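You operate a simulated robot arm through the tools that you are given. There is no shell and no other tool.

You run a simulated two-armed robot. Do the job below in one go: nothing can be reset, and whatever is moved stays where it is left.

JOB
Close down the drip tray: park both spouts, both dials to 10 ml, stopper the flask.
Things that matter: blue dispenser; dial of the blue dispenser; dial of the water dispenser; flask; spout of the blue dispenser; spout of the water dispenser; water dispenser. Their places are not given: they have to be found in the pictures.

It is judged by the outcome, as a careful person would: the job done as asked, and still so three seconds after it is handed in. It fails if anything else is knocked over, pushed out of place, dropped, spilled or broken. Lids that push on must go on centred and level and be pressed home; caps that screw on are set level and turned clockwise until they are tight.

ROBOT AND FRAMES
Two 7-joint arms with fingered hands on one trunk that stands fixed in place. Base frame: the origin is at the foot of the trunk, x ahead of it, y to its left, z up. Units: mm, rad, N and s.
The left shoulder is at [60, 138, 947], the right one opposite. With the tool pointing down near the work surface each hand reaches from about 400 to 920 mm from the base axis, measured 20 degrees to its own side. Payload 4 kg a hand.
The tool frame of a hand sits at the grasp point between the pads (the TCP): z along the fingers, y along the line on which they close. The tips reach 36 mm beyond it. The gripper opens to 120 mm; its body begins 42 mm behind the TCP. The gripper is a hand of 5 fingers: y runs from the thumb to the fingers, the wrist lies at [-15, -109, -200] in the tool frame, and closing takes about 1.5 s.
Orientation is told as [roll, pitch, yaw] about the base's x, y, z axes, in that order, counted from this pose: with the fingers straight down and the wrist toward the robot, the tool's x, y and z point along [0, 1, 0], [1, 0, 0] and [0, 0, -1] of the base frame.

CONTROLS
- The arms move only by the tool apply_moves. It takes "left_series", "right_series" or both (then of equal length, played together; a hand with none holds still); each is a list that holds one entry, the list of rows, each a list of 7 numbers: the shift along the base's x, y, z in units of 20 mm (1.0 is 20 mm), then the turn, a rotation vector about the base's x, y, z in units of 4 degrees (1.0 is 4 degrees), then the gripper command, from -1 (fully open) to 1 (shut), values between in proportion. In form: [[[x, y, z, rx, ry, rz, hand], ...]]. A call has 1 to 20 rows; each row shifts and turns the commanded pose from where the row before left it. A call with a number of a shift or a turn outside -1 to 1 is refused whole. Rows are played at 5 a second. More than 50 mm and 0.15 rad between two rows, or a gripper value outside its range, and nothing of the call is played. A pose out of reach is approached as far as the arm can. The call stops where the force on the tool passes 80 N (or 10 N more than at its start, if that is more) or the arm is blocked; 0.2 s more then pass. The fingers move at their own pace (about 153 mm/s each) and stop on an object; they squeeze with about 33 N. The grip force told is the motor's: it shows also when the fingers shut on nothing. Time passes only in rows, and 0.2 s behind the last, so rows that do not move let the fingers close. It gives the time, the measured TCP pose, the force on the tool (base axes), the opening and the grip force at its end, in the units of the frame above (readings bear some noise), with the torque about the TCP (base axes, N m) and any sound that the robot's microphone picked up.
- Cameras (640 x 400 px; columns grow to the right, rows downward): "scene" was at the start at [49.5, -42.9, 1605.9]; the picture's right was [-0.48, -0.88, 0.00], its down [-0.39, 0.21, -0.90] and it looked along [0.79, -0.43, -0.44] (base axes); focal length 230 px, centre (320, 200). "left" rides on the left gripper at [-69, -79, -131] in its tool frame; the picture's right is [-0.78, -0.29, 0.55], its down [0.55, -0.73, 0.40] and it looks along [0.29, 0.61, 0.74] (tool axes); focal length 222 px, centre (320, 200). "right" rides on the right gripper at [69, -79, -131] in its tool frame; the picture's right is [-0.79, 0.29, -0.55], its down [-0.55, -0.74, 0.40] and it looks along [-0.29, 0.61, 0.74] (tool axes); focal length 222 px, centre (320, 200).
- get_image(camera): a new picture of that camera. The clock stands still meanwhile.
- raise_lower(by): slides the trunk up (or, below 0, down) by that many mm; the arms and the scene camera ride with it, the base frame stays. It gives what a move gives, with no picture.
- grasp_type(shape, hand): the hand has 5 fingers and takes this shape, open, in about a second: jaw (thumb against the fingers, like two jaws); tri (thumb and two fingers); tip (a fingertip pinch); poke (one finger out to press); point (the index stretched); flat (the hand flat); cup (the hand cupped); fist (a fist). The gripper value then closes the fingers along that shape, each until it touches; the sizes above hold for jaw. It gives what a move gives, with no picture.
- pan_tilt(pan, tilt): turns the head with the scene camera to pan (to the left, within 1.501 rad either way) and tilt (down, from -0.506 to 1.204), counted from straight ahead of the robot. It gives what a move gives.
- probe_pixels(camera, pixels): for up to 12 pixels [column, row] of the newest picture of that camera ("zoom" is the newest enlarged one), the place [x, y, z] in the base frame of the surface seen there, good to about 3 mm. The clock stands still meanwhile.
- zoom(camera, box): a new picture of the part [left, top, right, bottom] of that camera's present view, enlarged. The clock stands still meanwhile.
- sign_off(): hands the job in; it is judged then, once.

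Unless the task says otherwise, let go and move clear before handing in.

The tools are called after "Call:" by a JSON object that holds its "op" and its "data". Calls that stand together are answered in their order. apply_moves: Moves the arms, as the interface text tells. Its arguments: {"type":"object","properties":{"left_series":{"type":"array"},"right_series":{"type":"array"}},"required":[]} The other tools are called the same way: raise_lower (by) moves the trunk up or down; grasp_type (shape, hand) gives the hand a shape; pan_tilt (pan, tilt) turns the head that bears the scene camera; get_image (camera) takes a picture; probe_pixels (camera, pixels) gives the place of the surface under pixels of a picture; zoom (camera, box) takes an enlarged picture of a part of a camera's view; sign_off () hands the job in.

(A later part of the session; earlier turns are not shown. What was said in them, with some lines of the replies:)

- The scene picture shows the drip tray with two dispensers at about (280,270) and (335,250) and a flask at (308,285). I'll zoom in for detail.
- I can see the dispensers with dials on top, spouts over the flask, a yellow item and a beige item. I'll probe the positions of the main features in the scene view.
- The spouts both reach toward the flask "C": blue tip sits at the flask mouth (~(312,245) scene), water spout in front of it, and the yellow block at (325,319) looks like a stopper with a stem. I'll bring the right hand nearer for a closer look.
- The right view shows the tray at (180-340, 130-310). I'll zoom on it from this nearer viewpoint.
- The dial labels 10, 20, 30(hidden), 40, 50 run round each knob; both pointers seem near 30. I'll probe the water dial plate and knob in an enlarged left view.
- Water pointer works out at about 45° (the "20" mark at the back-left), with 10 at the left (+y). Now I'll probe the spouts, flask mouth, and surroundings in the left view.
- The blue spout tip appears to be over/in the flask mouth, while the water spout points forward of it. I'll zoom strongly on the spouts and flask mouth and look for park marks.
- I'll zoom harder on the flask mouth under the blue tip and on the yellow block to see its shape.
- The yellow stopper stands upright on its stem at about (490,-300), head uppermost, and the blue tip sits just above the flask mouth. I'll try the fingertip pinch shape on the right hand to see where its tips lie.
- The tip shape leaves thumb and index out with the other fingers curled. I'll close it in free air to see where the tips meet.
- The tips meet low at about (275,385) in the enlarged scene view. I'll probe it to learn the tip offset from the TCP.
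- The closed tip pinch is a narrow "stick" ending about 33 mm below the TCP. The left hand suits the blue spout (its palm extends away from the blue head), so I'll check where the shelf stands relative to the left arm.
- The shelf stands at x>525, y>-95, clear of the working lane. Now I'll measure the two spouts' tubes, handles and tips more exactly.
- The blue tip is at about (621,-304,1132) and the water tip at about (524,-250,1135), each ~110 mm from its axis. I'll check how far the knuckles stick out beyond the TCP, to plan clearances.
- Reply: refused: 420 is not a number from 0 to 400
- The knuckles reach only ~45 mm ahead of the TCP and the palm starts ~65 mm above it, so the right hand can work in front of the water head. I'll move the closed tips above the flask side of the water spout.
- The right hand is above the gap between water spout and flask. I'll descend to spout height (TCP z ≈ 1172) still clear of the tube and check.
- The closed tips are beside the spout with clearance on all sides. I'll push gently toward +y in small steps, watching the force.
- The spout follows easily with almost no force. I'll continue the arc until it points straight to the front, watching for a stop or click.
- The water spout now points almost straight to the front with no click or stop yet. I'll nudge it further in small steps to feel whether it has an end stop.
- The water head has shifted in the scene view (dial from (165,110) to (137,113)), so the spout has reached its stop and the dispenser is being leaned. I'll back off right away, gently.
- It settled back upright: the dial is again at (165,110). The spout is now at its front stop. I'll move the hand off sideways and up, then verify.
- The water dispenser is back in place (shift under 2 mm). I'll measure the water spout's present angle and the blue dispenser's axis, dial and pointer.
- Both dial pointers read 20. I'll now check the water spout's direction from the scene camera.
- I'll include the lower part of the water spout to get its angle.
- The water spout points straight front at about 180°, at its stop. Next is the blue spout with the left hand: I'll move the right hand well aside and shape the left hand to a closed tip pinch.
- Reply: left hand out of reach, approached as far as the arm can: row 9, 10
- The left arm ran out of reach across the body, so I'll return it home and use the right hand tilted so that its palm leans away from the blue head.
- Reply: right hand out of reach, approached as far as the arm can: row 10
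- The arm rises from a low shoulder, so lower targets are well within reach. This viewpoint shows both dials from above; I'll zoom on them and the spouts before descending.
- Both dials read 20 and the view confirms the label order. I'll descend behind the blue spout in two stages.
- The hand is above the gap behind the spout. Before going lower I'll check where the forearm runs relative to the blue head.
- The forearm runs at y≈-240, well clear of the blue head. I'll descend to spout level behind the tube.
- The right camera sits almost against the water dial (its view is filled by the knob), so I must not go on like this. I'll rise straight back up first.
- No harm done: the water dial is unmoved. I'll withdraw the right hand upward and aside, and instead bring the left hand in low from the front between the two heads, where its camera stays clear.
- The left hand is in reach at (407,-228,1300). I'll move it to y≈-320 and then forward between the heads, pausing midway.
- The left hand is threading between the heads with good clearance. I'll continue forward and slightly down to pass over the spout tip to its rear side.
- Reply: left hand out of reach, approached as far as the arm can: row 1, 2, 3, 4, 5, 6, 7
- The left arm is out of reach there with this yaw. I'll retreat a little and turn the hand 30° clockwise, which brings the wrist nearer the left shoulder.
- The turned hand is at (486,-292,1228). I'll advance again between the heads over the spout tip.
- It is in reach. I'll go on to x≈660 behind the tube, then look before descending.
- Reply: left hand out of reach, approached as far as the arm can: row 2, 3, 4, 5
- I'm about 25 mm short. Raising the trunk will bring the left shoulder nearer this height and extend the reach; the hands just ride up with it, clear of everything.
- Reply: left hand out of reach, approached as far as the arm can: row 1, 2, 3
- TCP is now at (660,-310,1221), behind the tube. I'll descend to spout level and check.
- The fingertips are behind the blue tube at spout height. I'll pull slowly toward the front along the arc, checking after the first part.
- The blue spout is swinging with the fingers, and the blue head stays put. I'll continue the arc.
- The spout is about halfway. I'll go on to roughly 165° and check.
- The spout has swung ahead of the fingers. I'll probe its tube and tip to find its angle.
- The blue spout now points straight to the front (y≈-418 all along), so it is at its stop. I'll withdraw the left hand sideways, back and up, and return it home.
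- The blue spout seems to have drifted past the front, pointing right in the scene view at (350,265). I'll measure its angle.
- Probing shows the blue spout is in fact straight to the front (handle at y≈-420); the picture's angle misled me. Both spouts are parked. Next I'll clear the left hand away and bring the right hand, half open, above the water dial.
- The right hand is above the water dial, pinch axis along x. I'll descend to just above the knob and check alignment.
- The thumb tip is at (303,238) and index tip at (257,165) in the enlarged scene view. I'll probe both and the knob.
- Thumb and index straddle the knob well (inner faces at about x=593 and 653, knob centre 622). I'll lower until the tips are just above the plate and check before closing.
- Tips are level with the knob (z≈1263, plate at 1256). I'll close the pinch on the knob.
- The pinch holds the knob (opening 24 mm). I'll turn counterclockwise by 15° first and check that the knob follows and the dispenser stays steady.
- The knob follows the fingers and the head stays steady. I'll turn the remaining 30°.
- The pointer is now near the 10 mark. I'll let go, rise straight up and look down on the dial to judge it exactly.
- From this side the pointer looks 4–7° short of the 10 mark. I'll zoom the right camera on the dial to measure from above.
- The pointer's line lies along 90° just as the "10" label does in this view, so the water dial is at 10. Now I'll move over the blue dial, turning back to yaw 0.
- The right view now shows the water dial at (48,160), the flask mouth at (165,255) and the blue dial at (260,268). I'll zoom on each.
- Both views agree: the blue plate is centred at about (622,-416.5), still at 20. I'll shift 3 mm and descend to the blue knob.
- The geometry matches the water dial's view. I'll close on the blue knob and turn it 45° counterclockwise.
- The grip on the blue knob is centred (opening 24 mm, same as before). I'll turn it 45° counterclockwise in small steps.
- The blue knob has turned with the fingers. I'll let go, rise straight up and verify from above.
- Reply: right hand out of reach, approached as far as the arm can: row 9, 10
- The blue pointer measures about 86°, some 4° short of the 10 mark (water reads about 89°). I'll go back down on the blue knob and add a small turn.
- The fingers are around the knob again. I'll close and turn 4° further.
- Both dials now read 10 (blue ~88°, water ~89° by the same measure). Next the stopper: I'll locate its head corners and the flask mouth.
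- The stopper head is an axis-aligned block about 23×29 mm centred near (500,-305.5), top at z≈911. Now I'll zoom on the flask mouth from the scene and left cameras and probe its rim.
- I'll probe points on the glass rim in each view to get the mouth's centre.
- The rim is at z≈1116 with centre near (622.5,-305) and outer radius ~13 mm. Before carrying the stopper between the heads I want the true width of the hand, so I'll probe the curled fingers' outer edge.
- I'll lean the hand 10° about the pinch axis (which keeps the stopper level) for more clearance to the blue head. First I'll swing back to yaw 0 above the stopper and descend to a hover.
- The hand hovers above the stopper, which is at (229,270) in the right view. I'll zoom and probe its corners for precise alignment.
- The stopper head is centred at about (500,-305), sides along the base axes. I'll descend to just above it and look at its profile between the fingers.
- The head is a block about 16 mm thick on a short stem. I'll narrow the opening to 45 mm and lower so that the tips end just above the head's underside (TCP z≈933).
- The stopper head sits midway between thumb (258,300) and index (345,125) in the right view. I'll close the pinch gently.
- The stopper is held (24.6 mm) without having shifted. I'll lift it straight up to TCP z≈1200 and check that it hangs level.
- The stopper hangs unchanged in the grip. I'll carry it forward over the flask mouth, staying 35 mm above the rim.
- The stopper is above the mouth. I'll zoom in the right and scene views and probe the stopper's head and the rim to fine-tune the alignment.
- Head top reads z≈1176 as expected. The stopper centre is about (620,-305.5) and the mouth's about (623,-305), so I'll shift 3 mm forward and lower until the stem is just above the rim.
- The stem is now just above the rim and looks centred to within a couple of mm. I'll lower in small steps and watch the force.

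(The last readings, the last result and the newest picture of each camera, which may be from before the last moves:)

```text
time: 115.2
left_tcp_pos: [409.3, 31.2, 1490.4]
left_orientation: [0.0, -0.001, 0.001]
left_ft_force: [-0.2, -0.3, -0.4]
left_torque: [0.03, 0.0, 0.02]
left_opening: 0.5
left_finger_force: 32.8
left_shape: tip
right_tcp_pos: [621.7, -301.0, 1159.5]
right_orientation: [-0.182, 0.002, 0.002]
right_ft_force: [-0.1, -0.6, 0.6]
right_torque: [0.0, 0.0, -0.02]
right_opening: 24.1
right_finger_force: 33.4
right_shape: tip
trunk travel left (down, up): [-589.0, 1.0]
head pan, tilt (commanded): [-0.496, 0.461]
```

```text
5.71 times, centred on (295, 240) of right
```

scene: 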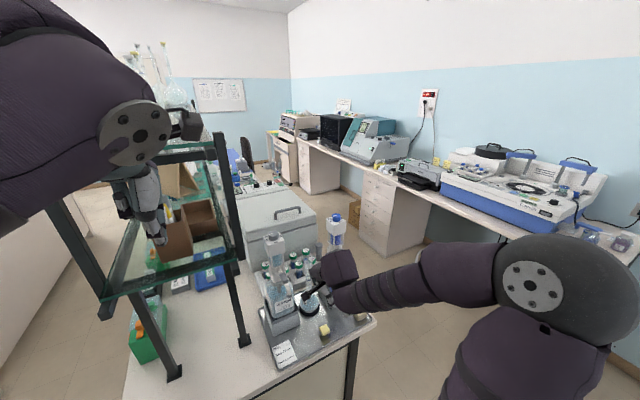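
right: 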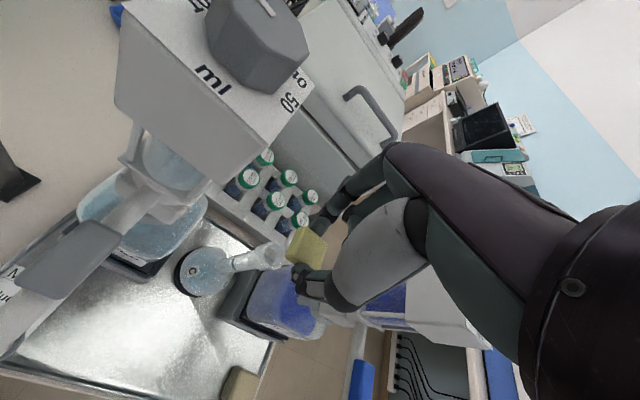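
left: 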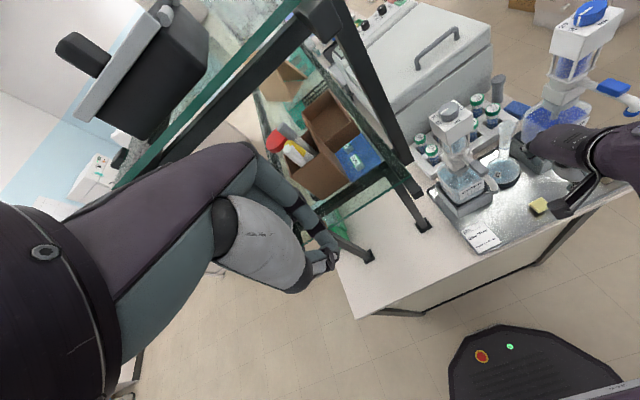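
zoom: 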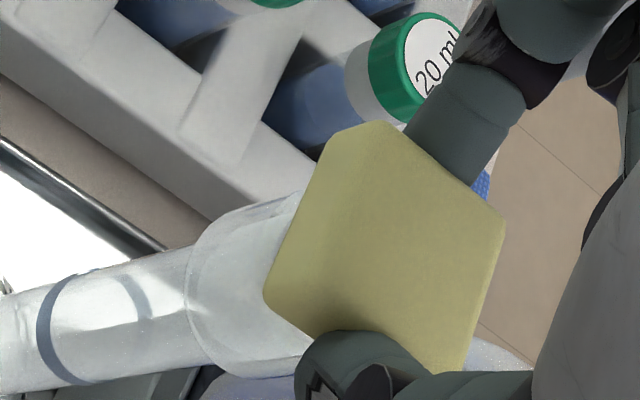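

No contact force yet. I'll keep lowering in small steps.

Call:
{"op": "apply_moves", "data": {"right_series": [[[0, 0, -0.15, 0, 0, 0, 1], [0, 0, -0.1, 0, 0, 0, 1], [0, 0, 0, 0, 0, 0, 1]]]}}

Call:
{"op": "zoom", "data": {"camera": "scene", "box": [300, 245, 330, 275]}}

Call:
{"op": "zoom", "data": {"camera": "right", "box": [230, 205, 340, 285]}}

Call:
{"op": "zoom", "data": {"camera": "left", "box": [480, 90, 540, 150]}}

```text
time: 116.0
left_tcp_pos: [409.1, 30.0, 1490.4]
left_orientation: [-0.002, 0.0, 0.0]
left_ft_force: [-0.7, 0.0, -0.3]
left_torque: [0.0, 0.01, -0.01]
left_opening: 0.1
left_finger_force: 33.0
left_shape: tip
right_tcp_pos: [622.5, -300.6, 1153.7]
right_orientation: [-0.179, -0.001, 0.002]
right_ft_force: [-0.1, -0.6, 0.3]
right_torque: [0.0, 0.0, -0.01]
right_opening: 24.2
right_finger_force: 33.0
right_shape: tip
trunk travel left (down, up): [-589.0, 1.0]
head pan, tilt (commanded): [-0.496, 0.461]
```

```text
13.33 times, centred on (315, 260) of scene
```

zoom: 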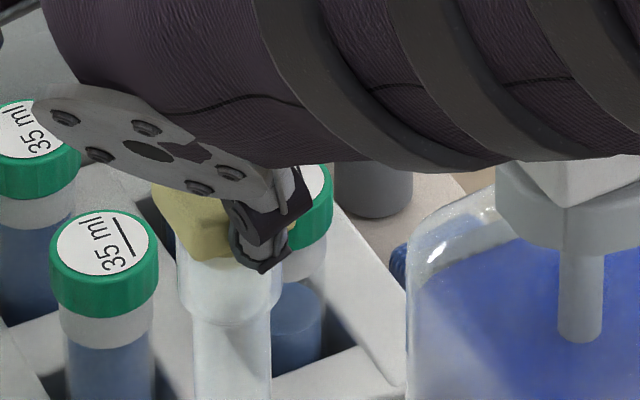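

```text
5.00 times, centred on (285, 245) of right
```

zoom: 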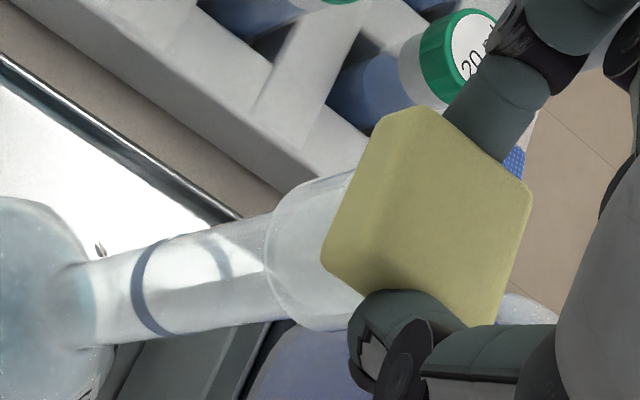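

```text
6.67 times, centred on (510, 120) of left
```

zoom: 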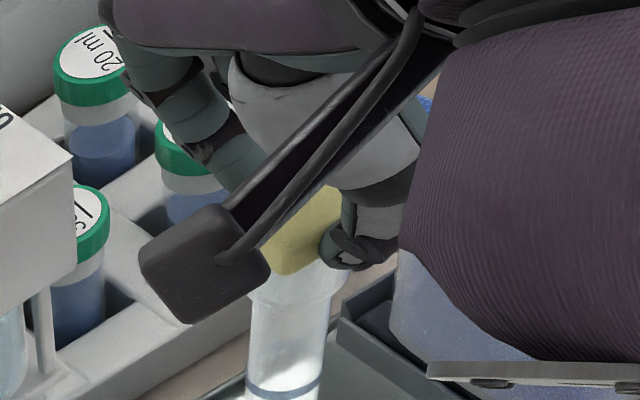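

Still no contact force though the head's underside is close to the rim, so the stem is entering the mouth. I'll lower in 2 mm steps.

Call:
{"op": "apply_moves", "data": {"right_series": [[[0, 0, -0.1, 0, 0, 0, 1], [0, 0, 0, 0, 0, 0, 1]]]}}

Call:
{"op": "apply_moves", "data": {"right_series": [[[0, 0, -0.1, 0, 0, 0, 1], [0, 0, 0, 0, 0, 0, 1]]]}}

Call:
{"op": "zoom", "data": {"camera": "scene", "box": [300, 245, 330, 275]}}

Call:
{"op": "zoom", "data": {"camera": "left", "box": [495, 110, 535, 150]}}

```text
time: 116.6
left_tcp_pos: [409.6, 30.3, 1490.6]
left_orientation: [-0.002, 0.0, 0.0]
left_ft_force: [0.3, 0.6, 0.3]
left_torque: [-0.02, 0.02, 0.0]
left_opening: 0.0
left_finger_force: 32.9
left_shape: tip
right_tcp_pos: [622.4, -299.9, 1151.5]
right_orientation: [-0.182, 0.002, 0.001]
right_ft_force: [-0.3, -0.2, 1.6]
right_torque: [-0.02, 0.0, -0.03]
right_opening: 24.5
right_finger_force: 33.3
right_shape: tip
trunk travel left (down, up): [-589.0, 1.0]
head pan, tilt (commanded): [-0.496, 0.461]
```

```text
time: 117.2
left_tcp_pos: [410.2, 30.7, 1491.5]
left_orientation: [-0.001, 0.0, 0.002]
left_ft_force: [-0.1, 0.4, 0.2]
left_torque: [0.01, 0.03, -0.01]
left_opening: 0.1
left_finger_force: 33.1
left_shape: tip
right_tcp_pos: [622.8, -299.8, 1149.1]
right_orientation: [-0.183, 0.0, 0.0]
right_ft_force: [0.2, -0.4, 1.7]
right_torque: [-0.01, 0.01, -0.04]
right_opening: 24.3
right_finger_force: 33.1
right_shape: tip
trunk travel left (down, up): [-589.0, 1.0]
head pan, tilt (commanded): [-0.496, 0.461]
heard: snap
```

```text
13.33 times, centred on (315, 260) of scene
```

zoom: 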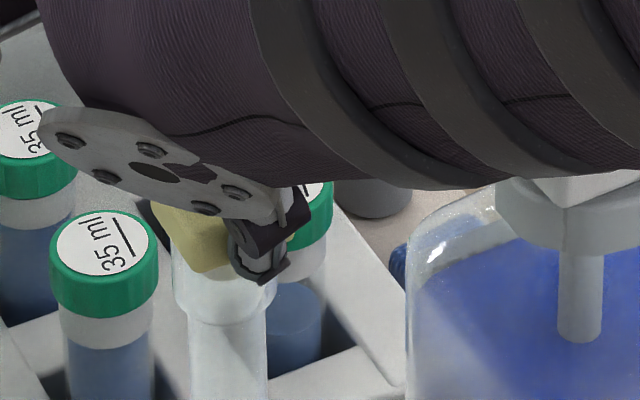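

```text
10.00 times, centred on (515, 130) of left
```

zoom: 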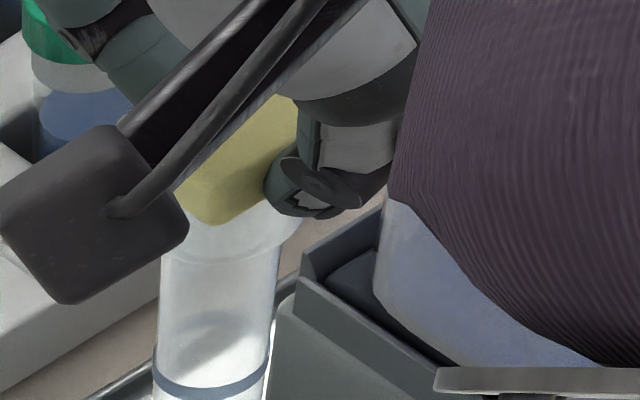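

A snap was heard with only ~1.7 N of force: the stopper seems to have gone home. I'll release gently and look.

Call:
{"op": "apply_moves", "data": {"right_series": [[[0, 0, 0, 0, 0, 0, 0.6], [0, 0, 0, 0, 0, 0, 0.5], [0, 0, 0, 0, 0, 0, 0.4], [0, 0, 0, 0, 0, 0, 0.3], [0, 0, 0, 0, 0, 0, 0.3]]]}}

Call:
{"op": "zoom", "data": {"camera": "scene", "box": [300, 245, 330, 275]}}

Call:
{"op": "zoom", "data": {"camera": "right", "box": [230, 205, 340, 285]}}

Call:
{"op": "zoom", "data": {"camera": "left", "box": [495, 110, 535, 150]}}

```text
time: 118.4
left_tcp_pos: [408.9, 30.4, 1489.7]
left_orientation: [0.0, 0.001, 0.0]
left_ft_force: [-0.2, 0.7, 0.1]
left_torque: [0.0, -0.02, 0.01]
left_opening: 0.0
left_finger_force: 32.7
left_shape: tip
right_tcp_pos: [622.0, -299.4, 1149.4]
right_orientation: [-0.183, -0.001, 0.001]
right_ft_force: [-0.6, -0.4, 0.1]
right_torque: [-0.01, 0.01, 0.03]
right_opening: 41.6
right_finger_force: 0.1
right_shape: tip
trunk travel left (down, up): [-589.0, 1.0]
head pan, tilt (commanded): [-0.496, 0.461]
```

```text
13.33 times, centred on (315, 260) of scene
```

zoom: 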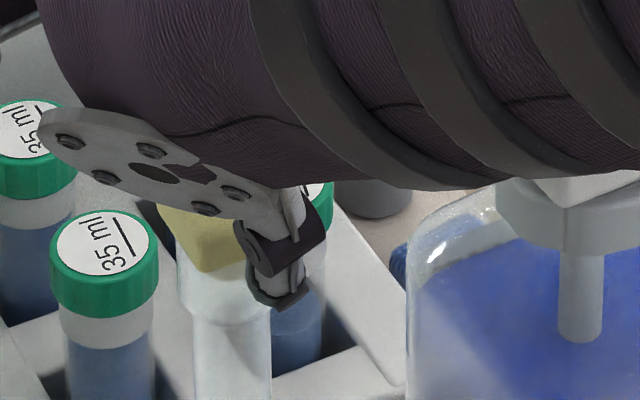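

```text
5.00 times, centred on (285, 245) of right
```

zoom: 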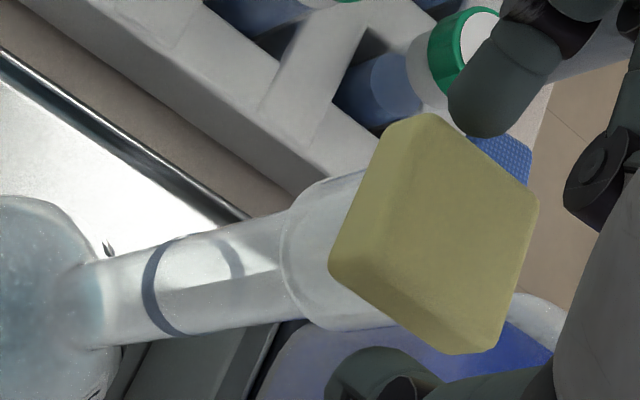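

```text
10.00 times, centred on (515, 130) of left
```

zoom: 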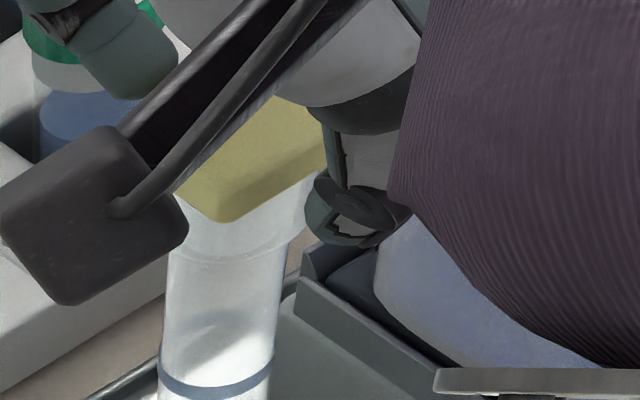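

The stopper stays on the neck, level, with the fingers clear. I'll rise straight up and back away to inspect.

Call:
{"op": "apply_moves", "data": {"right_series": [[[0, 0, 0.5, 0, 0, 0, 0.3], [0, 0, 0.9, 0, 0, 0, 0.3], [0, 0, 0.9, 0, 0, 0, 0.3], [0, 0, 0.9, 0, 0, 0, 0.3], [0, 0, 0.9, 0, 0, 0, 0.3], [0, 0, 0.9, 0, 0, 0, 0.3], [0, 0, 0.9, 0, 0, 0, 0.3], [0, 0, 0.9, 0, 0, 0, 0.3], [-0.9, 0, 0.5, 0, 0, 0, 0.3], [-0.9, 0, 0.5, 0, 0, 0, 0.3], [-0.9, -0.3, 0.2, 0, 0, 0, 0.3], [-0.9, -0.5, 0.2, 0, 0, 0, 0.3], [-0.9, -0.9, 0.2, 0, 0, 0, 0.3], [-0.9, -0.9, 0.2, 0, 0, 0, 0.3], [-0.9, -0.9, 0.2, 0, 0, 0, 0.3], [-0.9, -0.9, 0.2, 0, 0, 0, 0.3]]]}}

Call:
{"op": "get_image", "data": {"camera": "scene"}}

Call:
{"op": "zoom", "data": {"camera": "scene", "box": [293, 245, 328, 275]}}

Call:
{"op": "zoom", "data": {"camera": "left", "box": [490, 100, 525, 140]}}

Call:
{"op": "get_image", "data": {"camera": "right"}}

```text
time: 121.8
left_tcp_pos: [409.3, 29.8, 1490.8]
left_orientation: [0.0, 0.001, 0.0]
left_ft_force: [-0.1, 0.0, 0.0]
left_torque: [-0.01, 0.01, 0.0]
left_opening: 0.2
left_finger_force: 33.1
left_shape: tip
right_tcp_pos: [477.9, -388.2, 1330.4]
right_orientation: [-0.18, -0.001, 0.002]
right_ft_force: [-0.5, -0.9, -0.1]
right_torque: [0.01, 0.02, -0.01]
right_opening: 41.5
right_finger_force: 0.1
right_shape: tip
trunk travel left (down, up): [-589.0, 1.0]
head pan, tilt (commanded): [-0.496, 0.461]
```

```text
taken
```

scene: 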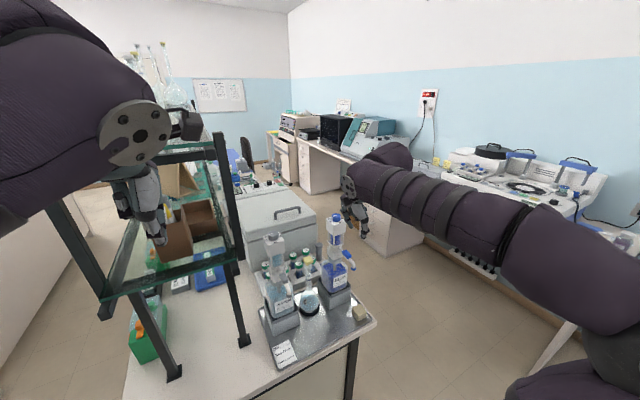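

```text
13.33 times, centred on (310, 260) of scene
```

zoom: 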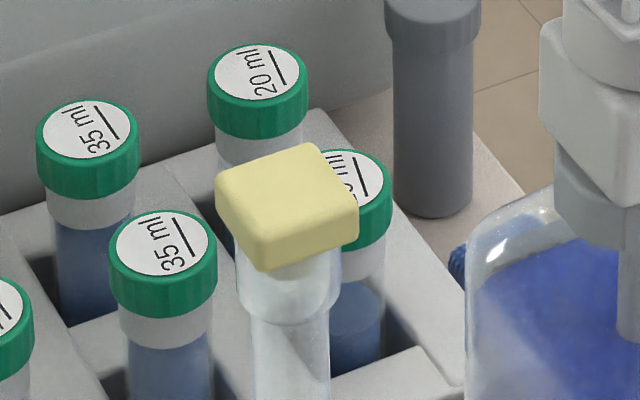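

```text
10.00 times, centred on (508, 120) of left
```

zoom: 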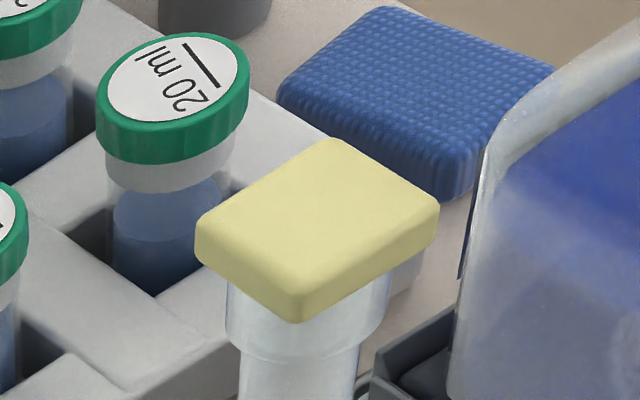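

```text
taken
```

right: 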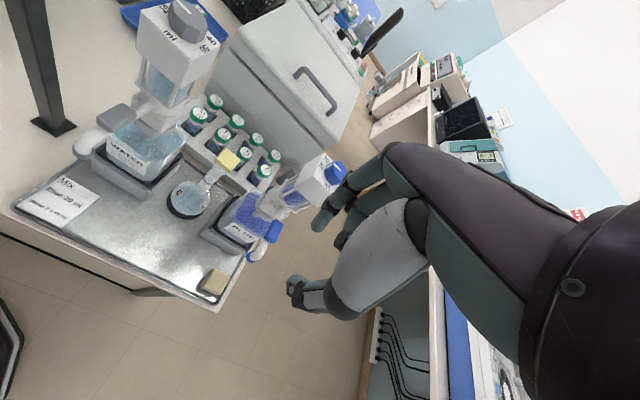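

The stopper sits level on the neck, its head resting at the rim. I'll probe the head's corners for level and height, and recheck dials and spouts.

Call:
{"op": "zoom", "data": {"camera": "left", "box": [490, 100, 525, 140]}}

Call:
{"op": "probe_pixels", "data": {"camera": "zoom", "pixels": [[225, 215], [330, 150], [420, 200], [300, 275], [315, 210], [270, 180], [380, 230], [300, 310]]}}

Call:
{"op": "zoom", "data": {"camera": "scene", "box": [250, 215, 370, 300]}}

Call:
{"op": "zoom", "data": {"camera": "right", "box": [60, 0, 360, 230]}}

Call:
{"op": "zoom", "data": {"camera": "left", "box": [420, 90, 500, 150]}}

Call:
{"op": "zoom", "data": {"camera": "left", "box": [500, 0, 640, 140]}}

```text
10.00 times, centred on (508, 120) of left
```

zoom: 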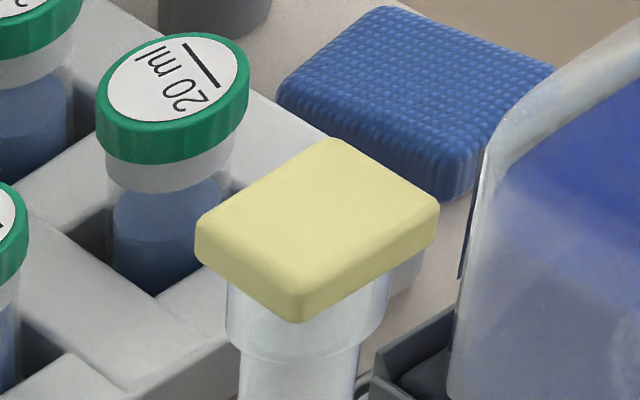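

```text
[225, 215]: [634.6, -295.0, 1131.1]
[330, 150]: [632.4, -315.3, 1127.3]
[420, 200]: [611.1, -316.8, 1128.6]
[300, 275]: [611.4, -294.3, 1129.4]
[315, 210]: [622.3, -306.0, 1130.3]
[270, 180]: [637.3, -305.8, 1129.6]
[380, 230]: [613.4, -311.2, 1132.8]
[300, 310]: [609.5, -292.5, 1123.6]
```

```text
4.71 times, centred on (310, 258) of scene
```

zoom: 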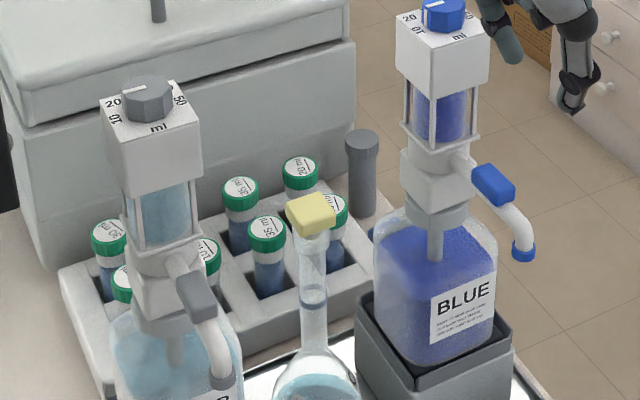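

```text
1.74 times, centred on (210, 115) of right
```

zoom: 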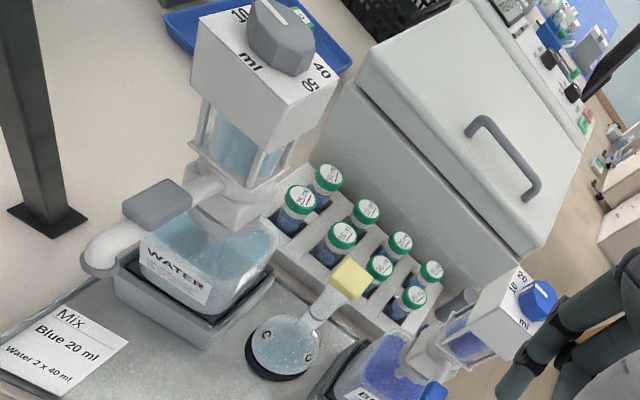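

```text
6.67 times, centred on (460, 120) of left
```

zoom: 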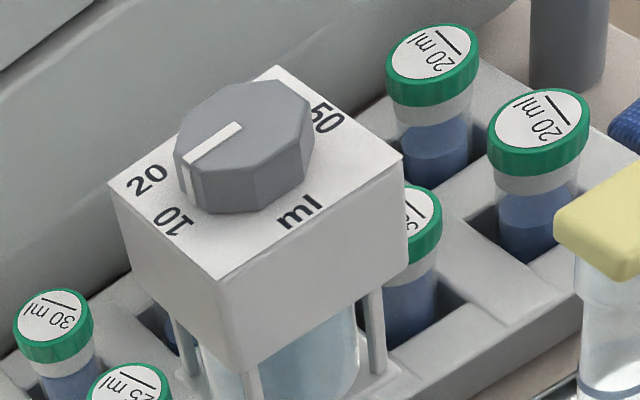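

```text
2.86 times, centred on (570, 70) of left
```

zoom: 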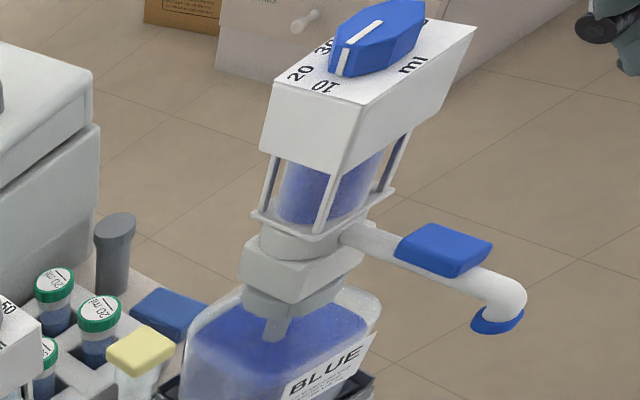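

The stopper top is level (all corners z≈1130) and centred at (622.4,-305.4). I'll double-check both spout angles by probing along the handles and tubes.

Call:
{"op": "zoom", "data": {"camera": "scene", "box": [275, 255, 305, 300]}}

Call:
{"op": "probe_pixels", "data": {"camera": "zoom", "pixels": [[320, 130], [330, 150], [310, 120], [345, 170], [300, 110], [350, 210], [360, 240], [335, 140], [300, 130], [330, 120]]}}

Call:
{"op": "zoom", "data": {"camera": "left", "box": [570, 60, 635, 125]}}

Call:
{"op": "probe_pixels", "data": {"camera": "zoom", "pixels": [[250, 140], [330, 140], [280, 180], [350, 180], [300, 160], [440, 220], [470, 240], [490, 270], [400, 200], [200, 120]]}}

```text
8.89 times, centred on (290, 278) of scene
```

zoom: 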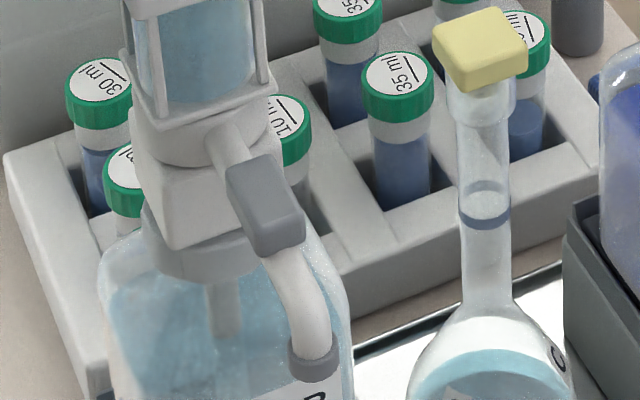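

```text
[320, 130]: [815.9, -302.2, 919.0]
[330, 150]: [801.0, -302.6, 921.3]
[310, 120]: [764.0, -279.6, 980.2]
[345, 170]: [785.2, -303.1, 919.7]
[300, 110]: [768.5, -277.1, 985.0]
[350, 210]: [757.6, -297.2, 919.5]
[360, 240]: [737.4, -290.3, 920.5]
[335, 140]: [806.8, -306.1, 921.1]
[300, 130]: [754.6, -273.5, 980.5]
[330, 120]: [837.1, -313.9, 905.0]
```

```text
6.15 times, centred on (602, 92) of left
```

zoom: 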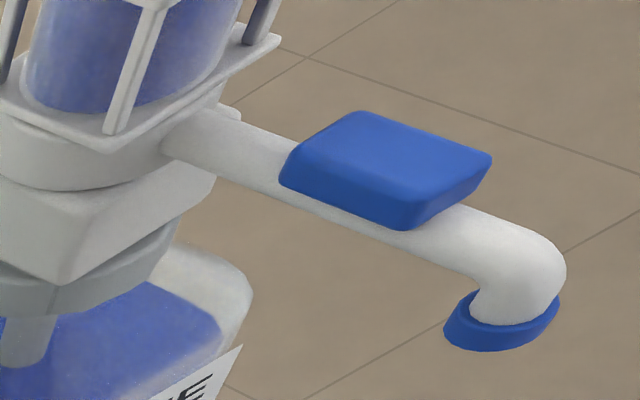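

```text
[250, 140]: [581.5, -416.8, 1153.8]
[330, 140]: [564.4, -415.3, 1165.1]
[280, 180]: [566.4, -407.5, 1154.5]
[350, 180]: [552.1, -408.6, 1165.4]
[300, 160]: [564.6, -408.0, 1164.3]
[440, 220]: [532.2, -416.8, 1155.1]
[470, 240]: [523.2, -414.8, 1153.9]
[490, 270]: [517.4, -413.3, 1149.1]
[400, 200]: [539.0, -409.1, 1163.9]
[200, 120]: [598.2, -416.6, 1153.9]
```

The blue tube runs exactly along -x (y≈-416.7 throughout). I'll probe the water tube likewise at the right pixels.

Call:
{"op": "zoom", "data": {"camera": "scene", "box": [275, 255, 305, 300]}}

Call:
{"op": "probe_pixels", "data": {"camera": "zoom", "pixels": [[228, 140], [235, 150], [250, 185], [265, 195], [240, 180], [275, 215], [290, 275], [300, 295], [310, 320], [255, 165], [245, 200]]}}

Call:
{"op": "zoom", "data": {"camera": "right", "box": [60, 70, 180, 170]}}

Call:
{"op": "probe_pixels", "data": {"camera": "zoom", "pixels": [[450, 160], [300, 170], [260, 190], [340, 150], [150, 250], [110, 280], [200, 230], [420, 175]]}}

```text
8.89 times, centred on (290, 278) of scene
```

zoom: 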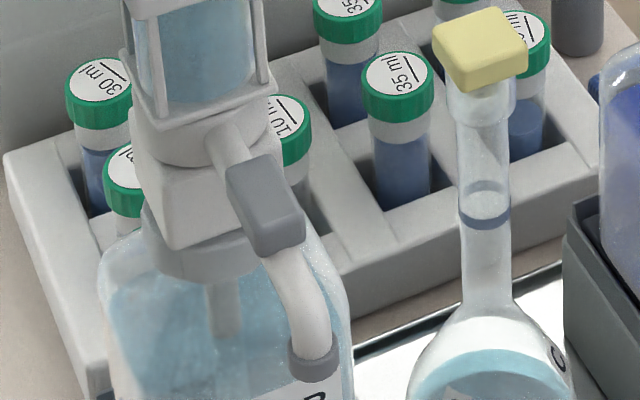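

```text
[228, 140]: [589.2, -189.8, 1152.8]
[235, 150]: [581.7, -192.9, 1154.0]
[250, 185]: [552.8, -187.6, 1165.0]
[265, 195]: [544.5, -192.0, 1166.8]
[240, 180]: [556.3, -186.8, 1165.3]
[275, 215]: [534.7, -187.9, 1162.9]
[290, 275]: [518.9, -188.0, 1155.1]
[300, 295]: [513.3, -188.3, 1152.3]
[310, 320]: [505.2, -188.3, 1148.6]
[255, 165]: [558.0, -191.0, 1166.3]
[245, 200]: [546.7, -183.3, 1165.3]
```

```text
4.00 times, centred on (120, 120) of right
```

zoom: 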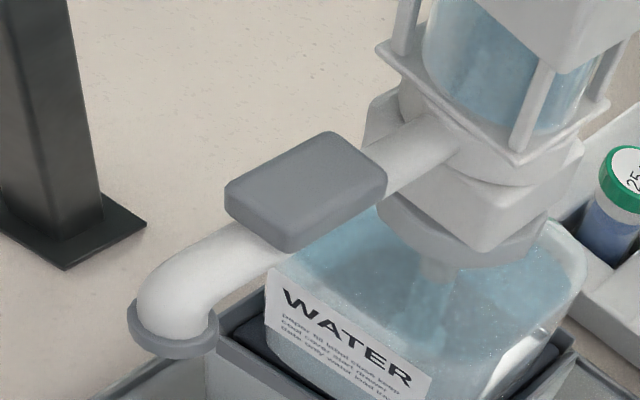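

```text
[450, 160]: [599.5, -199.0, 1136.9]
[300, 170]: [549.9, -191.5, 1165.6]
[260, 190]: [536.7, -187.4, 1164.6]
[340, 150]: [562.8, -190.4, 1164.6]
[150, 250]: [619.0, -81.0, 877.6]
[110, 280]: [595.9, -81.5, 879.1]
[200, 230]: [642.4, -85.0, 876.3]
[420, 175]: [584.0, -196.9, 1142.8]
```

Both spouts point straight to the front at their stops, both dials read 10, and the stopper is seated. I'll move the right arm well clear before a last look.

Call:
{"op": "apply_moves", "data": {"right_series": [[[-0.9, -0.6, 0.6, 0.4, 0, 0, 0.3], [-0.9, -0.6, 0.6, 0.4, 0, 0, 0.3], [-0.9, -0.6, 0.6, 0.4, 0, 0, 0.3], [-0.9, -0.6, 0.6, 0.4, 0, 0, 0.3], [-0.9, -0.6, 0.6, 0.4, 0, 0, 0.3], [-0.9, -0.6, 0.6, 0.4, 0, 0, 0.3], [-0.9, -0.6, 0.6, 0.2, 0, 0, 0.3], [-0.9, -0.6, 0.6, 0, 0, 0, 0.3], [0, 0, 0, 0, 0, 0, 0.3], [0, 0, 0, 0, 0, 0, 0.3], [0, 0, 0, 0, 0, 0, 0.3]]]}}

Call:
{"op": "get_image", "data": {"camera": "scene"}}

Call:
{"op": "zoom", "data": {"camera": "scene", "box": [240, 200, 390, 370]}}

Call:
{"op": "zoom", "data": {"camera": "left", "box": [400, 0, 640, 260]}}

```text
time: 124.2
left_tcp_pos: [408.9, 29.2, 1490.1]
left_orientation: [0.001, 0.0, 0.002]
left_ft_force: [-0.5, -0.2, 0.2]
left_torque: [-0.02, 0.0, -0.01]
left_opening: 0.2
left_finger_force: 33.0
left_shape: tip
right_tcp_pos: [335.5, -484.3, 1426.4]
right_orientation: [-0.001, 0.001, 0.001]
right_ft_force: [-0.4, 0.0, -1.0]
right_torque: [0.02, -0.03, 0.01]
right_opening: 41.7
right_finger_force: 0.1
right_shape: tip
trunk travel left (down, up): [-589.0, 1.0]
head pan, tilt (commanded): [-0.496, 0.461]
```

```text
taken
```

scene: 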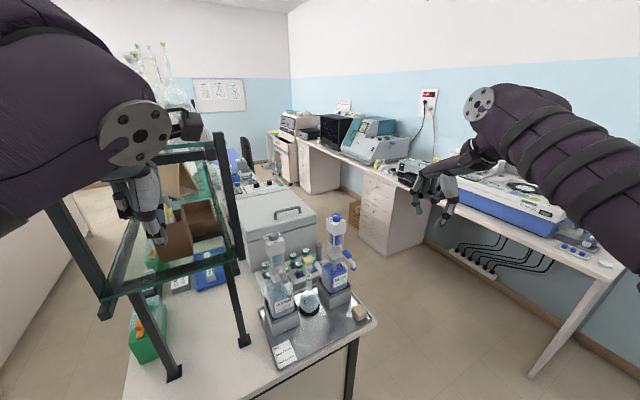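

```text
2.35 times, centred on (315, 285) of scene
```

zoom: 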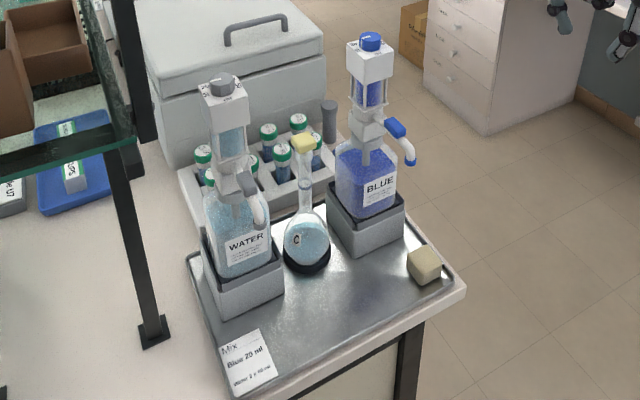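

```text
1.54 times, centred on (520, 130) of left
```

zoom: 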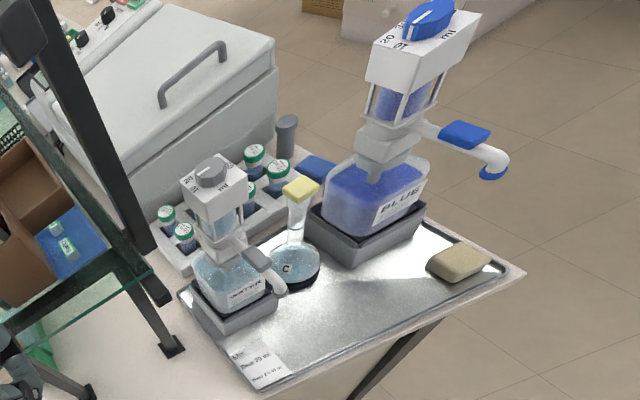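

The last views show both spouts parked to the front, both pointers at 10, the flask stoppered and upright, and everything else where it was, with both hands clear. I'm handing the job in.

Call:
{"op": "sign_off", "data": {}}

```text
The job is handed in.
```

The drip tray is closed down and the job is handed in: both spouts are parked, both dials are at 10 ml, and the flask is stoppered.

- **Spouts:** Both spouts now point straight to the front, clear of the flask. There was no park mark, so I took this as the park position. I felt the water spout reach its stop there; the blue spout came to rest at the same angle, but I did not push against its stop.
- **Dials:** Both pointers went from 20 to the 10 mark. Measured from above, each sits within about 2° of it.
- **Stopper:** It snapped in under very light force, about 2 N, and I did not press it again afterwards. It sits level, centred on the mouth to within a couple of millimetres, with its head down on the rim.

While I was finding the water spout's stop, the water dispenser leaned over briefly. It settled back upright within 2 mm of where it started. The head of the blue dispenser also shifted by about 2 mm when I turned its dial. Nothing was knocked over or spilled, and both hands were clear at hand-in.
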